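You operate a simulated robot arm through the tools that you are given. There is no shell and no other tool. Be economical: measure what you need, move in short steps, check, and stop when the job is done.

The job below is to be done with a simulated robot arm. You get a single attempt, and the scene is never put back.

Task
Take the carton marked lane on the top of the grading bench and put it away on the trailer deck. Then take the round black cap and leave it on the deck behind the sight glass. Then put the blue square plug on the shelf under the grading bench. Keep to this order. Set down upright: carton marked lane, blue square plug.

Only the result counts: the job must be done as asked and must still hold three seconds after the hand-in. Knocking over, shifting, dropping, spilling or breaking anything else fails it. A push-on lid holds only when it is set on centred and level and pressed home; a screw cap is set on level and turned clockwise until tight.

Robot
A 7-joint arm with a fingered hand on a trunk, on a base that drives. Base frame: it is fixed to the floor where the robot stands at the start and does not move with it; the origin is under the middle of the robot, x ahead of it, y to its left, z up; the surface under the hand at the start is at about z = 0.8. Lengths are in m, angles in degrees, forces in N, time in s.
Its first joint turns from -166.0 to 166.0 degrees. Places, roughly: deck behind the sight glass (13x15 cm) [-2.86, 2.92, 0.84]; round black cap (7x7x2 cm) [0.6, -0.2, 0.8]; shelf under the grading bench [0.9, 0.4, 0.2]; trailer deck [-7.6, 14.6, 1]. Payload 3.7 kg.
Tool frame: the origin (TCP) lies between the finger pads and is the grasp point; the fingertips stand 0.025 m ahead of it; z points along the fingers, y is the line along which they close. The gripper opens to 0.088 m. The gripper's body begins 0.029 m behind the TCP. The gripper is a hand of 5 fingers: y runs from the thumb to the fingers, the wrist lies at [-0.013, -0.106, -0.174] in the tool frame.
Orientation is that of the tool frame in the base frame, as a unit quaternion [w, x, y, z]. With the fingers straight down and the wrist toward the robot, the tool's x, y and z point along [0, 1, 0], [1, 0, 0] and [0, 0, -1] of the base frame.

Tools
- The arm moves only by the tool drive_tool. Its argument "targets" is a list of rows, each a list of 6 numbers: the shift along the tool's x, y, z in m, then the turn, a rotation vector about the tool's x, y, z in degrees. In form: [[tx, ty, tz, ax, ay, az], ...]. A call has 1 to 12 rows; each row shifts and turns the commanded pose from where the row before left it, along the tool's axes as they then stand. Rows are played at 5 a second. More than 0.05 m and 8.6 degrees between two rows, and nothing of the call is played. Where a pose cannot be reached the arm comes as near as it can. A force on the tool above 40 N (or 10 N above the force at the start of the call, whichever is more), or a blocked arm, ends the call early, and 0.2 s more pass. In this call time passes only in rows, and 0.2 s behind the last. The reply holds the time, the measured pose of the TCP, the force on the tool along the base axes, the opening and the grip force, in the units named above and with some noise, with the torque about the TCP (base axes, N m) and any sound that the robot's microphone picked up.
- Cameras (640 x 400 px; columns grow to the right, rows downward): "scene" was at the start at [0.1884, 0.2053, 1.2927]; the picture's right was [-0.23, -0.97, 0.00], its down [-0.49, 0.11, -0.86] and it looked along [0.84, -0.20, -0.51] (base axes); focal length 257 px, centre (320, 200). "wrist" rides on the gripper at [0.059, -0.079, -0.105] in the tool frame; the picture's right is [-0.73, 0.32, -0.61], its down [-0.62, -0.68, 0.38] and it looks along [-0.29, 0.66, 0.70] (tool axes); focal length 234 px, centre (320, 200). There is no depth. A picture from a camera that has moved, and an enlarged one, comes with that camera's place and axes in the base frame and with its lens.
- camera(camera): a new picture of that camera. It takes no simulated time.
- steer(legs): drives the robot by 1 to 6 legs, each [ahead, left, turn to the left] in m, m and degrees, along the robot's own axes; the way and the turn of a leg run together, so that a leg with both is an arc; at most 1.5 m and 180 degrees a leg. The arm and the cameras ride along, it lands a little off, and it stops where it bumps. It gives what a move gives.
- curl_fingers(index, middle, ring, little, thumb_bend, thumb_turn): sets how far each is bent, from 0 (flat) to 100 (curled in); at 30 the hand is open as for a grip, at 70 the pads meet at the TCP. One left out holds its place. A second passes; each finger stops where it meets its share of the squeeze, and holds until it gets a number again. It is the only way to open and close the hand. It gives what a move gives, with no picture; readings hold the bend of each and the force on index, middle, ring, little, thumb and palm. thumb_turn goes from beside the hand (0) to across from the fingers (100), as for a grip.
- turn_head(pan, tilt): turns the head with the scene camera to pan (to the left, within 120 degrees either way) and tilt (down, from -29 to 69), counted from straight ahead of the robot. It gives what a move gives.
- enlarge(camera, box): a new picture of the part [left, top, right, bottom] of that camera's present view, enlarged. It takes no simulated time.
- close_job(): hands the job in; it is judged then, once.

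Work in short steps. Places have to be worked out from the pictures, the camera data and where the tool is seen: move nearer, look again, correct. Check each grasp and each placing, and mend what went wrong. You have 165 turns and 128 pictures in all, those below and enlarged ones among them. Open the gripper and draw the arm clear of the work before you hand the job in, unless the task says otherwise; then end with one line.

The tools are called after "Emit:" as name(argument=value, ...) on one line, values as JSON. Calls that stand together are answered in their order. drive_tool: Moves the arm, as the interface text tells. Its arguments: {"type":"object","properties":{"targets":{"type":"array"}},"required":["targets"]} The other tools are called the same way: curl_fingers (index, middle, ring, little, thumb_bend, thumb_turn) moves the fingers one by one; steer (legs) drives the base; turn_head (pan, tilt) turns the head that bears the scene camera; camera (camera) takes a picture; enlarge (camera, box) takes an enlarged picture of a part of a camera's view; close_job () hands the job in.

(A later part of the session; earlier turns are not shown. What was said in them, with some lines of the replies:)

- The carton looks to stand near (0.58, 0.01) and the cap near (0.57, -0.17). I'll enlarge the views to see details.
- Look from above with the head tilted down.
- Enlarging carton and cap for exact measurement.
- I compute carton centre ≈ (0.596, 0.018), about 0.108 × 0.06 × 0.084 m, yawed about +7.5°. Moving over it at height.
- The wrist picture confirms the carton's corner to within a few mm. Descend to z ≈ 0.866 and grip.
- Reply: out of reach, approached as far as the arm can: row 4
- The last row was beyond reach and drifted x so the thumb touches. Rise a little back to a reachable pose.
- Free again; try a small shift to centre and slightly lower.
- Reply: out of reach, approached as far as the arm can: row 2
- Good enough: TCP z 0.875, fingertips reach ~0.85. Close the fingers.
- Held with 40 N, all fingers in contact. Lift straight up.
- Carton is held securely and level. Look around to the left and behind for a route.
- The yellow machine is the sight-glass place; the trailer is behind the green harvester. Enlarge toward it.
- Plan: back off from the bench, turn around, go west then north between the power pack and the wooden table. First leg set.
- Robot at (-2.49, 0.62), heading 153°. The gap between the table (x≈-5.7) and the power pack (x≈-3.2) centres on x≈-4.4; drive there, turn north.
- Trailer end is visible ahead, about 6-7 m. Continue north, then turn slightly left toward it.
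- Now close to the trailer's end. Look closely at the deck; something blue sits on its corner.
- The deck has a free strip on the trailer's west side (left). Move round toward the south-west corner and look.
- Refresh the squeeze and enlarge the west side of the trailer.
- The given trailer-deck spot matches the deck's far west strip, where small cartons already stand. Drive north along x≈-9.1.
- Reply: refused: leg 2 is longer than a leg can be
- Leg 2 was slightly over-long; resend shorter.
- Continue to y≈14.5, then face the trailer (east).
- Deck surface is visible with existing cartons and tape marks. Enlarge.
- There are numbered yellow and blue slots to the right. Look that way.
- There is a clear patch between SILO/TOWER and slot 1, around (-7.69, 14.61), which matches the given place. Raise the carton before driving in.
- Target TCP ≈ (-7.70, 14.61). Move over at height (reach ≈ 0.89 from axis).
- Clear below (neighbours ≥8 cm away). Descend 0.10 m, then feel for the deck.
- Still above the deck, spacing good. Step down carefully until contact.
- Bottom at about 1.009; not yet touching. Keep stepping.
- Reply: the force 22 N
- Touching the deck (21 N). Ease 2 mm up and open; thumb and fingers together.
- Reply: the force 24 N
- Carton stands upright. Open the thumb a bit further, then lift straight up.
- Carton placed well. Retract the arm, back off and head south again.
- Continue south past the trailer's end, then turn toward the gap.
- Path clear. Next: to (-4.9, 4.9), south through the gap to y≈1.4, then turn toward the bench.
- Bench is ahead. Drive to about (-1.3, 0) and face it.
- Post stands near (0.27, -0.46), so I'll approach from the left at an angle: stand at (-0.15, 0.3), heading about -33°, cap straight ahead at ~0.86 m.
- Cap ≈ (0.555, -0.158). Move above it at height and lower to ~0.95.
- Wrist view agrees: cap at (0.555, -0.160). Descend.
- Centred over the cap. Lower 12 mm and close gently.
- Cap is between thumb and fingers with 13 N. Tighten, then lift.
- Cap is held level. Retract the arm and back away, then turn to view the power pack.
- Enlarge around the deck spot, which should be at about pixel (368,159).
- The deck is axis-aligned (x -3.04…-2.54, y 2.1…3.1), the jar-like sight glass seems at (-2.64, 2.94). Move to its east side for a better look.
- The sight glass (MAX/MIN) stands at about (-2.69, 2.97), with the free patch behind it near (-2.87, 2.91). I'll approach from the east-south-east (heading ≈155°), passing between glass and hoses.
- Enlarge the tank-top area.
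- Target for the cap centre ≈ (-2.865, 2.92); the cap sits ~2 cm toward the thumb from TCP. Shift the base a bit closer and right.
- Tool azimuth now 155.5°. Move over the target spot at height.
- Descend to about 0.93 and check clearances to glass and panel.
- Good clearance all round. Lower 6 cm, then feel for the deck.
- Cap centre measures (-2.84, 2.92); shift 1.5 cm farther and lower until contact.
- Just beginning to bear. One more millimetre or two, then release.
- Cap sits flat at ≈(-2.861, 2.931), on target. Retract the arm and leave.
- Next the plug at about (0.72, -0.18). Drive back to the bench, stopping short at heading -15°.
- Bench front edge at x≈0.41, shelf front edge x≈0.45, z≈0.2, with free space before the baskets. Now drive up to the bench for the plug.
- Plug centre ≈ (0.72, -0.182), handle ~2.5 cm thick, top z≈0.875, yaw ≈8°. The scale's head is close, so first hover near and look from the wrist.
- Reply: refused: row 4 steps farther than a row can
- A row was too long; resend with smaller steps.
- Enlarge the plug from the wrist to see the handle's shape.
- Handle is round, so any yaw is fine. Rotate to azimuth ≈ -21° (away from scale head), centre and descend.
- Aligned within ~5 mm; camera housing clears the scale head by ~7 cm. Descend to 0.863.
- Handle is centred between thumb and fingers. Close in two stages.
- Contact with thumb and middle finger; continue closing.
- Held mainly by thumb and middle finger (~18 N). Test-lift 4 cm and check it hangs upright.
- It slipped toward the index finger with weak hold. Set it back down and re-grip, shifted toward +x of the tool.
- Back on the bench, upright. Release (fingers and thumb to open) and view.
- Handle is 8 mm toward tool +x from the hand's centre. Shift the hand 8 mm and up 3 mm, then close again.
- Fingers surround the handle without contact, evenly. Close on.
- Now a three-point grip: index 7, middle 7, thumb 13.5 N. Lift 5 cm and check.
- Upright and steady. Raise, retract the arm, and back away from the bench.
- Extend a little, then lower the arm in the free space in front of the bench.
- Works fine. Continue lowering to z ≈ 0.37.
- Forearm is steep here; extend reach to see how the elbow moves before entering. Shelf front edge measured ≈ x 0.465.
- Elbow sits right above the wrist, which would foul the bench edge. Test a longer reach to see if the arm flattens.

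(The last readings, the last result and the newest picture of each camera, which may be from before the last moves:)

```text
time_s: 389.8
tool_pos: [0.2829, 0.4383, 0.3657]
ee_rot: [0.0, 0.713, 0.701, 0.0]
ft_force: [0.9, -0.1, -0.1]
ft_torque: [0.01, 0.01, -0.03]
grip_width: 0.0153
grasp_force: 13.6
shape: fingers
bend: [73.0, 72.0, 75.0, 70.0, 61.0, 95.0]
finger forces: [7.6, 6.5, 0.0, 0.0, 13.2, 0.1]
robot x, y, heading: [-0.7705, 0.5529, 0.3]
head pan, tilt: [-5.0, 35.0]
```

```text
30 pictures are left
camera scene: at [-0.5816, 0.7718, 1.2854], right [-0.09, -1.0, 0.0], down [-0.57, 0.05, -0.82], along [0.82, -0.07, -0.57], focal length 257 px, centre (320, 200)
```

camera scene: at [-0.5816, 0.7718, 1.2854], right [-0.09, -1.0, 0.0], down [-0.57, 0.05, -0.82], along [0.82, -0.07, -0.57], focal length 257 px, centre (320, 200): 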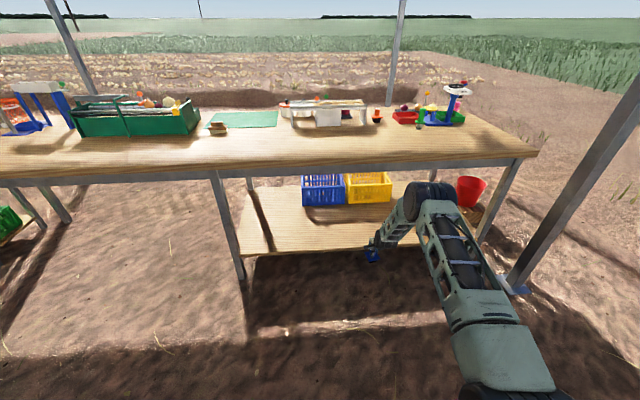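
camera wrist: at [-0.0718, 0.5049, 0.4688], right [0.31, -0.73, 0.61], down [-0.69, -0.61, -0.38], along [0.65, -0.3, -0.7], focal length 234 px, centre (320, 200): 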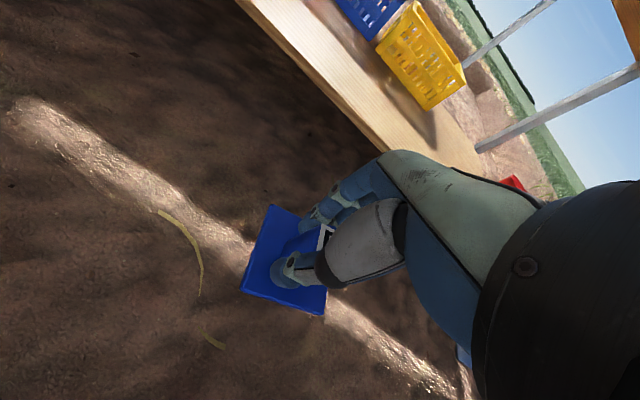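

Better: elbow now trails behind the wrist. Extend 6 cm more and lower to see the low pose.

Emit:
drive_tool(targets=[[0, 0.02, 0.01, 0, 0, 0], [0, 0.02, 0.01, 0, 0, 0], [0, 0.02, 0.01, 0, 0, 0], [0, 0.0, 0.02, 0, 0, 0]])

Emit:
camera(camera="scene")

```text
time_s: 390.8
tool_pos: [0.3418, 0.438, 0.317]
ee_rot: [0.0, 0.713, 0.701, 0.0]
ft_force: [-0.2, 0.4, -1.0]
ft_torque: [0.03, -0.01, -0.02]
grip_width: 0.0155
grasp_force: 13.3
shape: fingers
bend: [73.0, 72.0, 75.0, 70.0, 61.0, 95.0]
finger forces: [7.5, 6.4, 0.1, 0.1, 13.1, 0.0]
robot x, y, heading: [-0.7663, 0.555, 0.1]
head pan, tilt: [-5.0, 35.0]
```

```text
29 pictures are left
camera scene: at [-0.5816, 0.7718, 1.2854], right [-0.09, -1.0, 0.0], down [-0.57, 0.05, -0.82], along [0.82, -0.07, -0.57], focal length 257 px, centre (320, 200)
```

scene: 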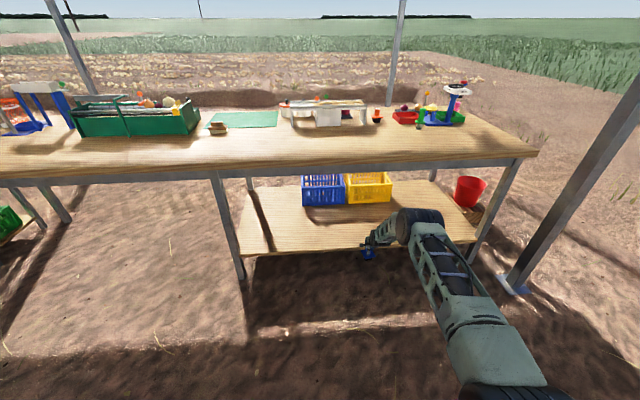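

Arm is now stretched with the elbow ~0.2 m behind the wrist and low. Raise 2 cm and drive the base forward slowly.

Emit:
drive_tool(targets=[[0, 0, -0.02, 0, 0, 0]])

Emit:
steer(legs=[[0.12, 0, 0]])

Emit:
camera(camera="wrist")

Emit:
enlarge(camera="scene", box=[240, 160, 560, 360])

```text
time_s: 391.2
tool_pos: [0.3413, 0.4381, 0.3352]
ee_rot: [0.0, 0.713, 0.701, 0.0]
ft_force: [-0.1, -0.4, -1.7]
ft_torque: [0.02, -0.05, 0.01]
grip_width: 0.0156
grasp_force: 14.1
shape: fingers
bend: [73.0, 72.0, 75.0, 70.0, 61.0, 95.0]
finger forces: [7.5, 6.4, 0.0, 0.0, 13.2, 0.0]
robot x, y, heading: [-0.7714, 0.5509, 0.2]
head pan, tilt: [-5.0, 35.0]
```

```text
time_s: 392.4
tool_pos: [0.459, 0.4434, 0.3348]
ee_rot: [0.0, 0.713, 0.702, 0.001]
ft_force: [0.6, 0.4, -0.6]
ft_torque: [0.01, 0.03, 0.01]
grip_width: 0.0154
grasp_force: 13.1
shape: fingers
bend: [73.0, 72.0, 75.0, 70.0, 61.0, 95.0]
finger forces: [7.5, 6.4, 0.1, 0.0, 13.1, 0.0]
robot x, y, heading: [-0.6544, 0.5563, 0.3]
head pan, tilt: [-5.0, 35.0]
```

```text
28 pictures are left
camera wrist: at [0.3809, 0.5043, 0.4401], right [0.31, -0.73, 0.61], down [-0.69, -0.61, -0.38], along [0.65, -0.3, -0.7], focal length 234 px, centre (320, 200)
```

wrist: 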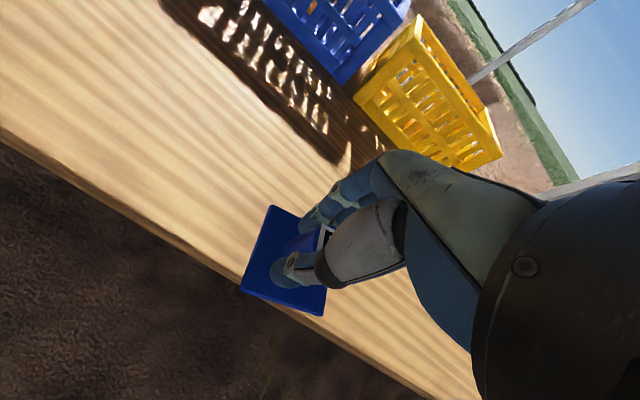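

```text
2.00 times, centred on (400, 260) of scene
camera zoom: at [-0.4658, 0.7728, 1.2854], right [-0.08, -1.0, 0.0], down [-0.57, 0.05, -0.82], along [0.82, -0.07, -0.57], focal length 514 px, centre (160, 80)
```

zoom: 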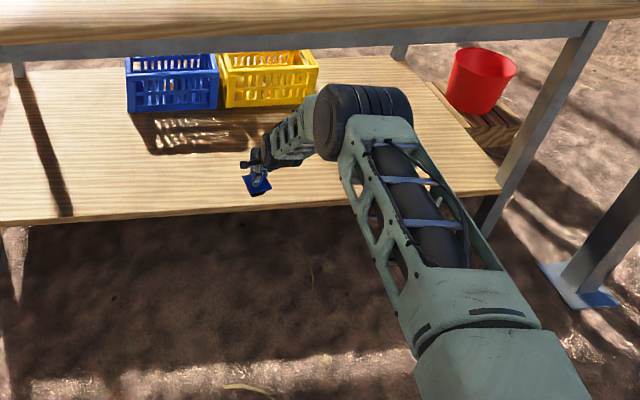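

Shelf front edge at x≈0.459. Advance another 9 cm so the plug is ~9 cm in from the edge.

Emit:
steer(legs=[[0.095, 0, 0]])

Emit:
camera(camera="wrist")

Emit:
enlarge(camera="scene", box=[240, 160, 560, 360])

```text
time_s: 393.6
tool_pos: [0.5533, 0.4428, 0.3346]
ee_rot: [0.0, 0.712, 0.703, -0.001]
ft_force: [-0.1, -0.1, -1.2]
ft_torque: [0.03, -0.02, 0.01]
grip_width: 0.0153
grasp_force: 13.5
shape: fingers
bend: [73.0, 72.0, 75.0, 70.0, 61.0, 95.0]
finger forces: [7.5, 6.4, 0.0, 0.0, 13.1, 0.1]
robot x, y, heading: [-0.5567, 0.5554, 0.3]
head pan, tilt: [-5.0, 35.0]
```

```text
26 pictures are left
camera wrist: at [0.4755, 0.5032, 0.4401], right [0.31, -0.73, 0.61], down [-0.69, -0.61, -0.38], along [0.65, -0.3, -0.7], focal length 234 px, centre (320, 200)
```

wrist: 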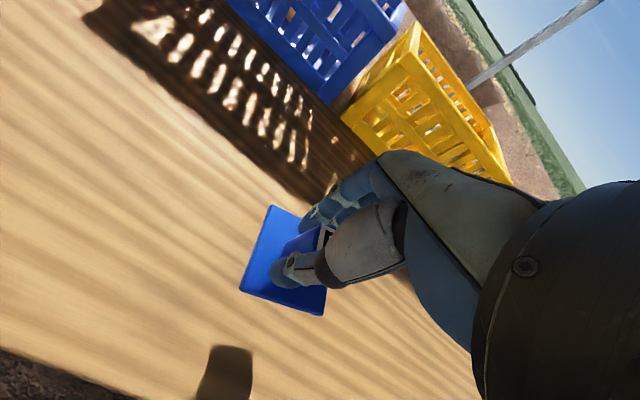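

```text
2.00 times, centred on (400, 260) of scene
camera zoom: at [-0.3708, 0.7729, 1.2854], right [-0.08, -1.0, 0.0], down [-0.57, 0.05, -0.82], along [0.82, -0.07, -0.57], focal length 514 px, centre (160, 80)
```

zoom: 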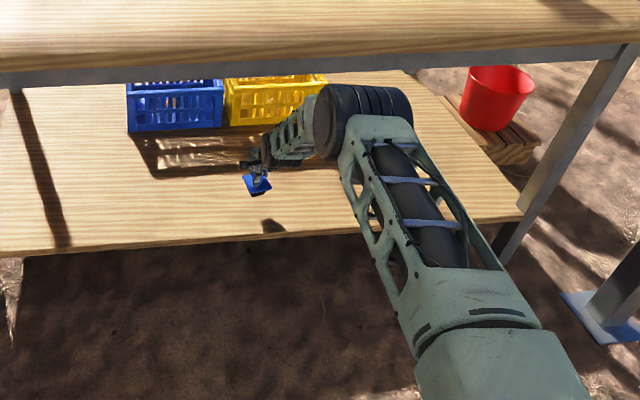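

Clear. Lower 5 cm and then feel for the shelf.

Emit:
drive_tool(targets=[[0, 0, 0.02, 0, 0, 0], [0, 0, 0.015, 0, 0, 0], [0, 0, 0.01, 0, 0, 0], [0, 0, 0.005, 0, 0, 0]])

Emit:
enlarge(camera="scene", box=[320, 200, 440, 275])

```text
time_s: 394.6
tool_pos: [0.5532, 0.4437, 0.2867]
ee_rot: [0.001, 0.713, 0.701, 0.001]
ft_force: [2.7, -1.3, 7.9]
ft_torque: [0.0, 0.12, -0.02]
grip_width: 0.0153
grasp_force: 13.9
shape: fingers
bend: [73.0, 73.0, 75.0, 70.0, 61.0, 95.0]
finger forces: [8.1, 7.7, 0.0, 0.0, 12.6, 0.0]
robot x, y, heading: [-0.5575, 0.5508, 0.1]
head pan, tilt: [-5.0, 35.0]
```

```text
5.33 times, centred on (380, 238) of scene
camera zoom: at [-0.3711, 0.7729, 1.2854], right [-0.08, -1.0, 0.0], down [-0.57, 0.05, -0.82], along [0.82, -0.07, -0.57], focal length 1371 px, centre (0, 0)
```

zoom: 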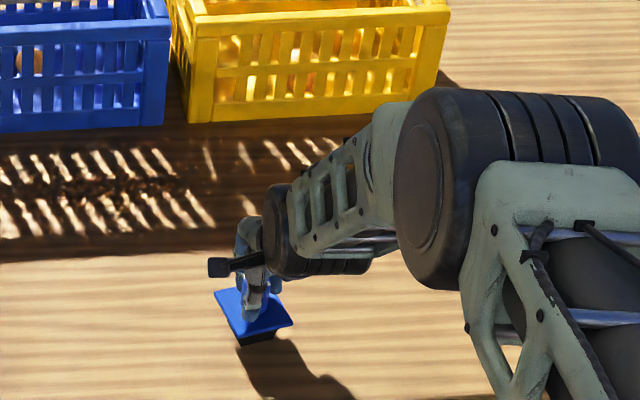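

Contact felt (8 N), shelf at ≈0.218. Press 2 mm more to seat it flat and check.

Emit:
drive_tool(targets=[[0, 0, 0.002, 0, 0, 0]])

Emit:
enlarge(camera="wrist", box=[200, 160, 400, 340])

```text
time_s: 395.0
tool_pos: [0.5548, 0.4433, 0.2864]
ee_rot: [0.001, 0.713, 0.702, 0.001]
ft_force: [4.4, -2.6, 12.0]
ft_torque: [0.0, 0.04, 0.02]
grip_width: 0.0151
grasp_force: 15.0
shape: fingers
bend: [73.0, 73.0, 75.0, 70.0, 61.0, 95.0]
finger forces: [8.8, 9.2, 0.0, 0.1, 12.4, 0.1]
robot x, y, heading: [-0.5625, 0.5557, -0.2]
head pan, tilt: [-5.0, 35.0]
```

```text
2.22 times, centred on (300, 250) of wrist
camera zoom: at [0.4752, 0.5033, 0.3897], right [0.31, -0.73, 0.61], down [-0.69, -0.61, -0.39], along [0.65, -0.3, -0.69], focal length 520 px, centre (364, 89)
```

zoom: 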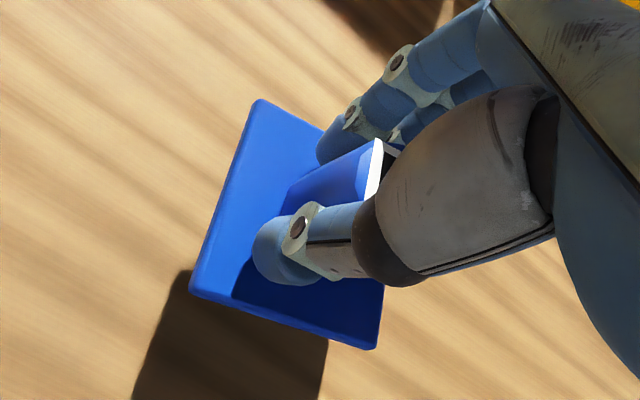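

Release in two stages, fingers and thumb together.

Emit:
curl_fingers(index=55, middle=55, ring=55, little=55, thumb_bend=50)

Emit:
curl_fingers(index=30, middle=30, ring=30, little=30, thumb_bend=22)

Emit:
enlarge(camera="wrist", box=[160, 140, 400, 340])

```text
time_s: 396.0
tool_pos: [0.5536, 0.4434, 0.2825]
ee_rot: [0.0, 0.712, 0.702, 0.0]
ft_force: [-1.0, 1.6, 7.2]
ft_torque: [0.03, -0.05, -0.02]
grip_width: 0.0344
grasp_force: 3.2
shape: fingers
bend: [55.0, 57.0, 55.0, 55.0, 51.0, 97.0]
finger forces: [0.0, 5.5, 0.0, 0.0, 1.6, 0.1]
robot x, y, heading: [-0.5605, 0.5547, 0.1]
head pan, tilt: [-5.0, 35.0]
```

```text
time_s: 397.0
tool_pos: [0.553, 0.4424, 0.2829]
ee_rot: [0.0, 0.712, 0.702, 0.0]
ft_force: [-0.4, -0.3, 0.1]
ft_torque: [0.01, 0.0, -0.01]
grip_width: 0.0899
grasp_force: 0.1
shape: fingers
bend: [30.0, 30.0, 30.0, 30.0, 22.0, 97.0]
finger forces: [0.1, 0.0, 0.0, 0.0, 0.0, 0.0]
robot x, y, heading: [-0.5595, 0.5543, 0.2]
head pan, tilt: [-5.0, 35.0]
```

```text
2.00 times, centred on (280, 240) of wrist
camera zoom: at [0.4743, 0.5035, 0.3882], right [0.31, -0.73, 0.61], down [-0.69, -0.61, -0.38], along [0.65, -0.3, -0.7], focal length 468 px, centre (400, 120)
```

zoom: 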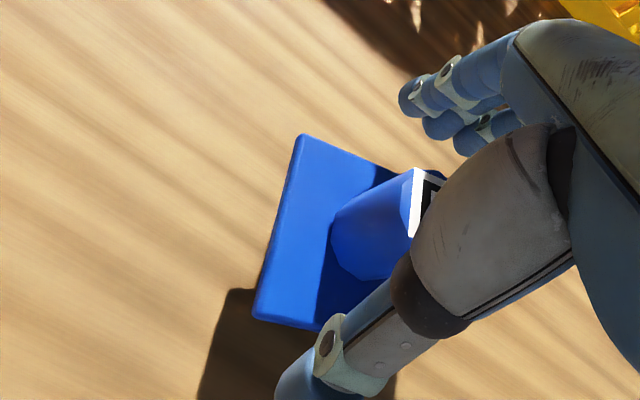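

Plug stands free. Lift the hand straight up in small steps.

Emit:
drive_tool(targets=[[0, 0, -0.015, 0, 0, 0], [0, 0, -0.03, 0, 0, 0], [0, 0, -0.035, 0, 0, 0], [0, 0, -0.02, 0, 0, 0]])

Emit:
camera(camera="wrist")

Emit:
enlarge(camera="scene", box=[320, 190, 480, 290])

```text
time_s: 398.0
tool_pos: [0.5518, 0.4445, 0.3837]
ee_rot: [-0.001, 0.712, 0.702, -0.001]
ft_force: [0.1, 0.5, -0.8]
ft_torque: [-0.04, -0.04, -0.02]
grip_width: 0.0899
grasp_force: 0.0
shape: fingers
bend: [30.0, 30.0, 30.0, 30.0, 22.0, 97.0]
finger forces: [0.0, 0.1, 0.0, 0.0, 0.0, 0.1]
robot x, y, heading: [-0.5615, 0.5558, 0.1]
head pan, tilt: [-5.0, 35.0]
```

```text
21 pictures are left
camera wrist: at [0.4737, 0.5055, 0.4891], right [0.31, -0.73, 0.61], down [-0.69, -0.61, -0.38], along [0.65, -0.3, -0.7], focal length 234 px, centre (320, 200)
```

wrist: 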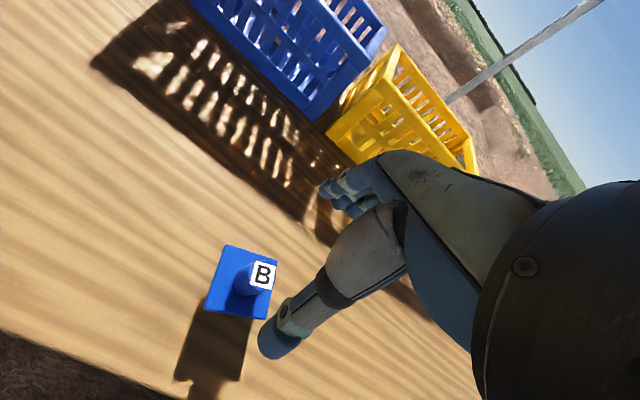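

```text
4.00 times, centred on (400, 240) of scene
camera zoom: at [-0.3707, 0.7729, 1.2854], right [-0.08, -1.0, 0.0], down [-0.57, 0.05, -0.82], along [0.82, -0.07, -0.57], focal length 1028 px, centre (0, 40)
```

zoom: 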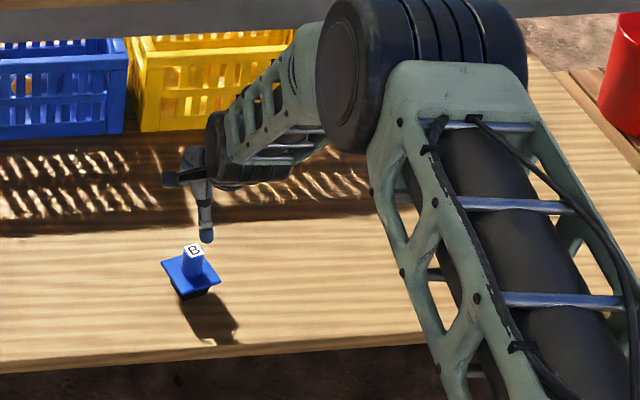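

Plug stands upright on the shelf. Back the base straight out, then view the result.

Emit:
steer(legs=[[-0.6, 0, 0]])

Emit:
camera(camera="scene")

Emit:
enlarge(camera="scene", box=[220, 90, 540, 290])

```text
time_s: 401.4
tool_pos: [-0.0504, 0.4463, 0.3838]
ee_rot: [0.0, 0.71, 0.704, 0.0]
ft_force: [-0.2, -0.2, 0.7]
ft_torque: [-0.02, 0.01, -0.02]
grip_width: 0.09
grasp_force: 0.1
shape: fingers
bend: [30.0, 30.0, 30.0, 30.0, 22.0, 97.0]
finger forces: [0.0, 0.0, 0.0, 0.0, 0.0, 0.0]
robot x, y, heading: [-1.1625, 0.5525, 0.3]
head pan, tilt: [-5.0, 35.0]
```

```text
19 pictures are left
camera scene: at [-0.9758, 0.7705, 1.2854], right [-0.08, -1.0, 0.0], down [-0.57, 0.05, -0.82], along [0.82, -0.07, -0.57], focal length 257 px, centre (320, 200)
```

scene: 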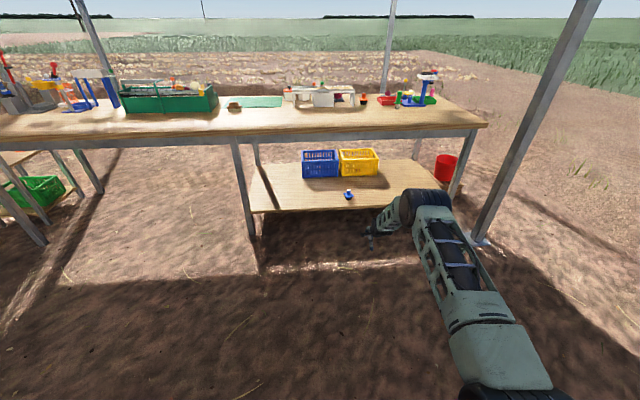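

```text
2.00 times, centred on (380, 190) of scene
camera zoom: at [-0.9758, 0.7705, 1.2854], right [-0.08, -1.0, 0.0], down [-0.57, 0.05, -0.82], along [0.82, -0.07, -0.57], focal length 514 px, centre (200, 220)
```

zoom: 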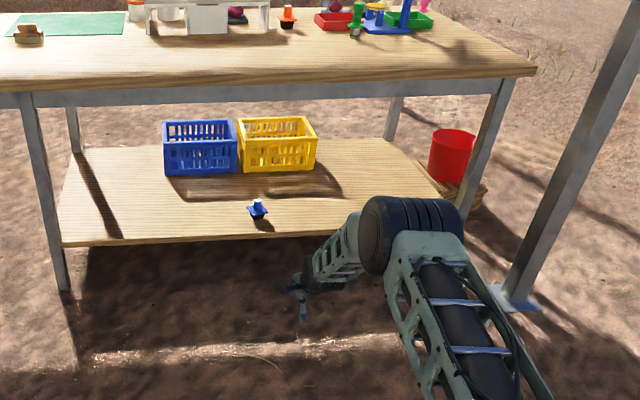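

All three items stand where they belong, the hand is open and the arm is clear of the work. Handing in.

Emit:
close_job()

```text
The job is handed in.
```

The job is handed in: the lane carton stands upright on the trailer deck, the black cap lies flat on the deck behind the sight glass, and the blue square plug stands upright on the shelf under the bench, done in that order. The verdict hasn't come back.
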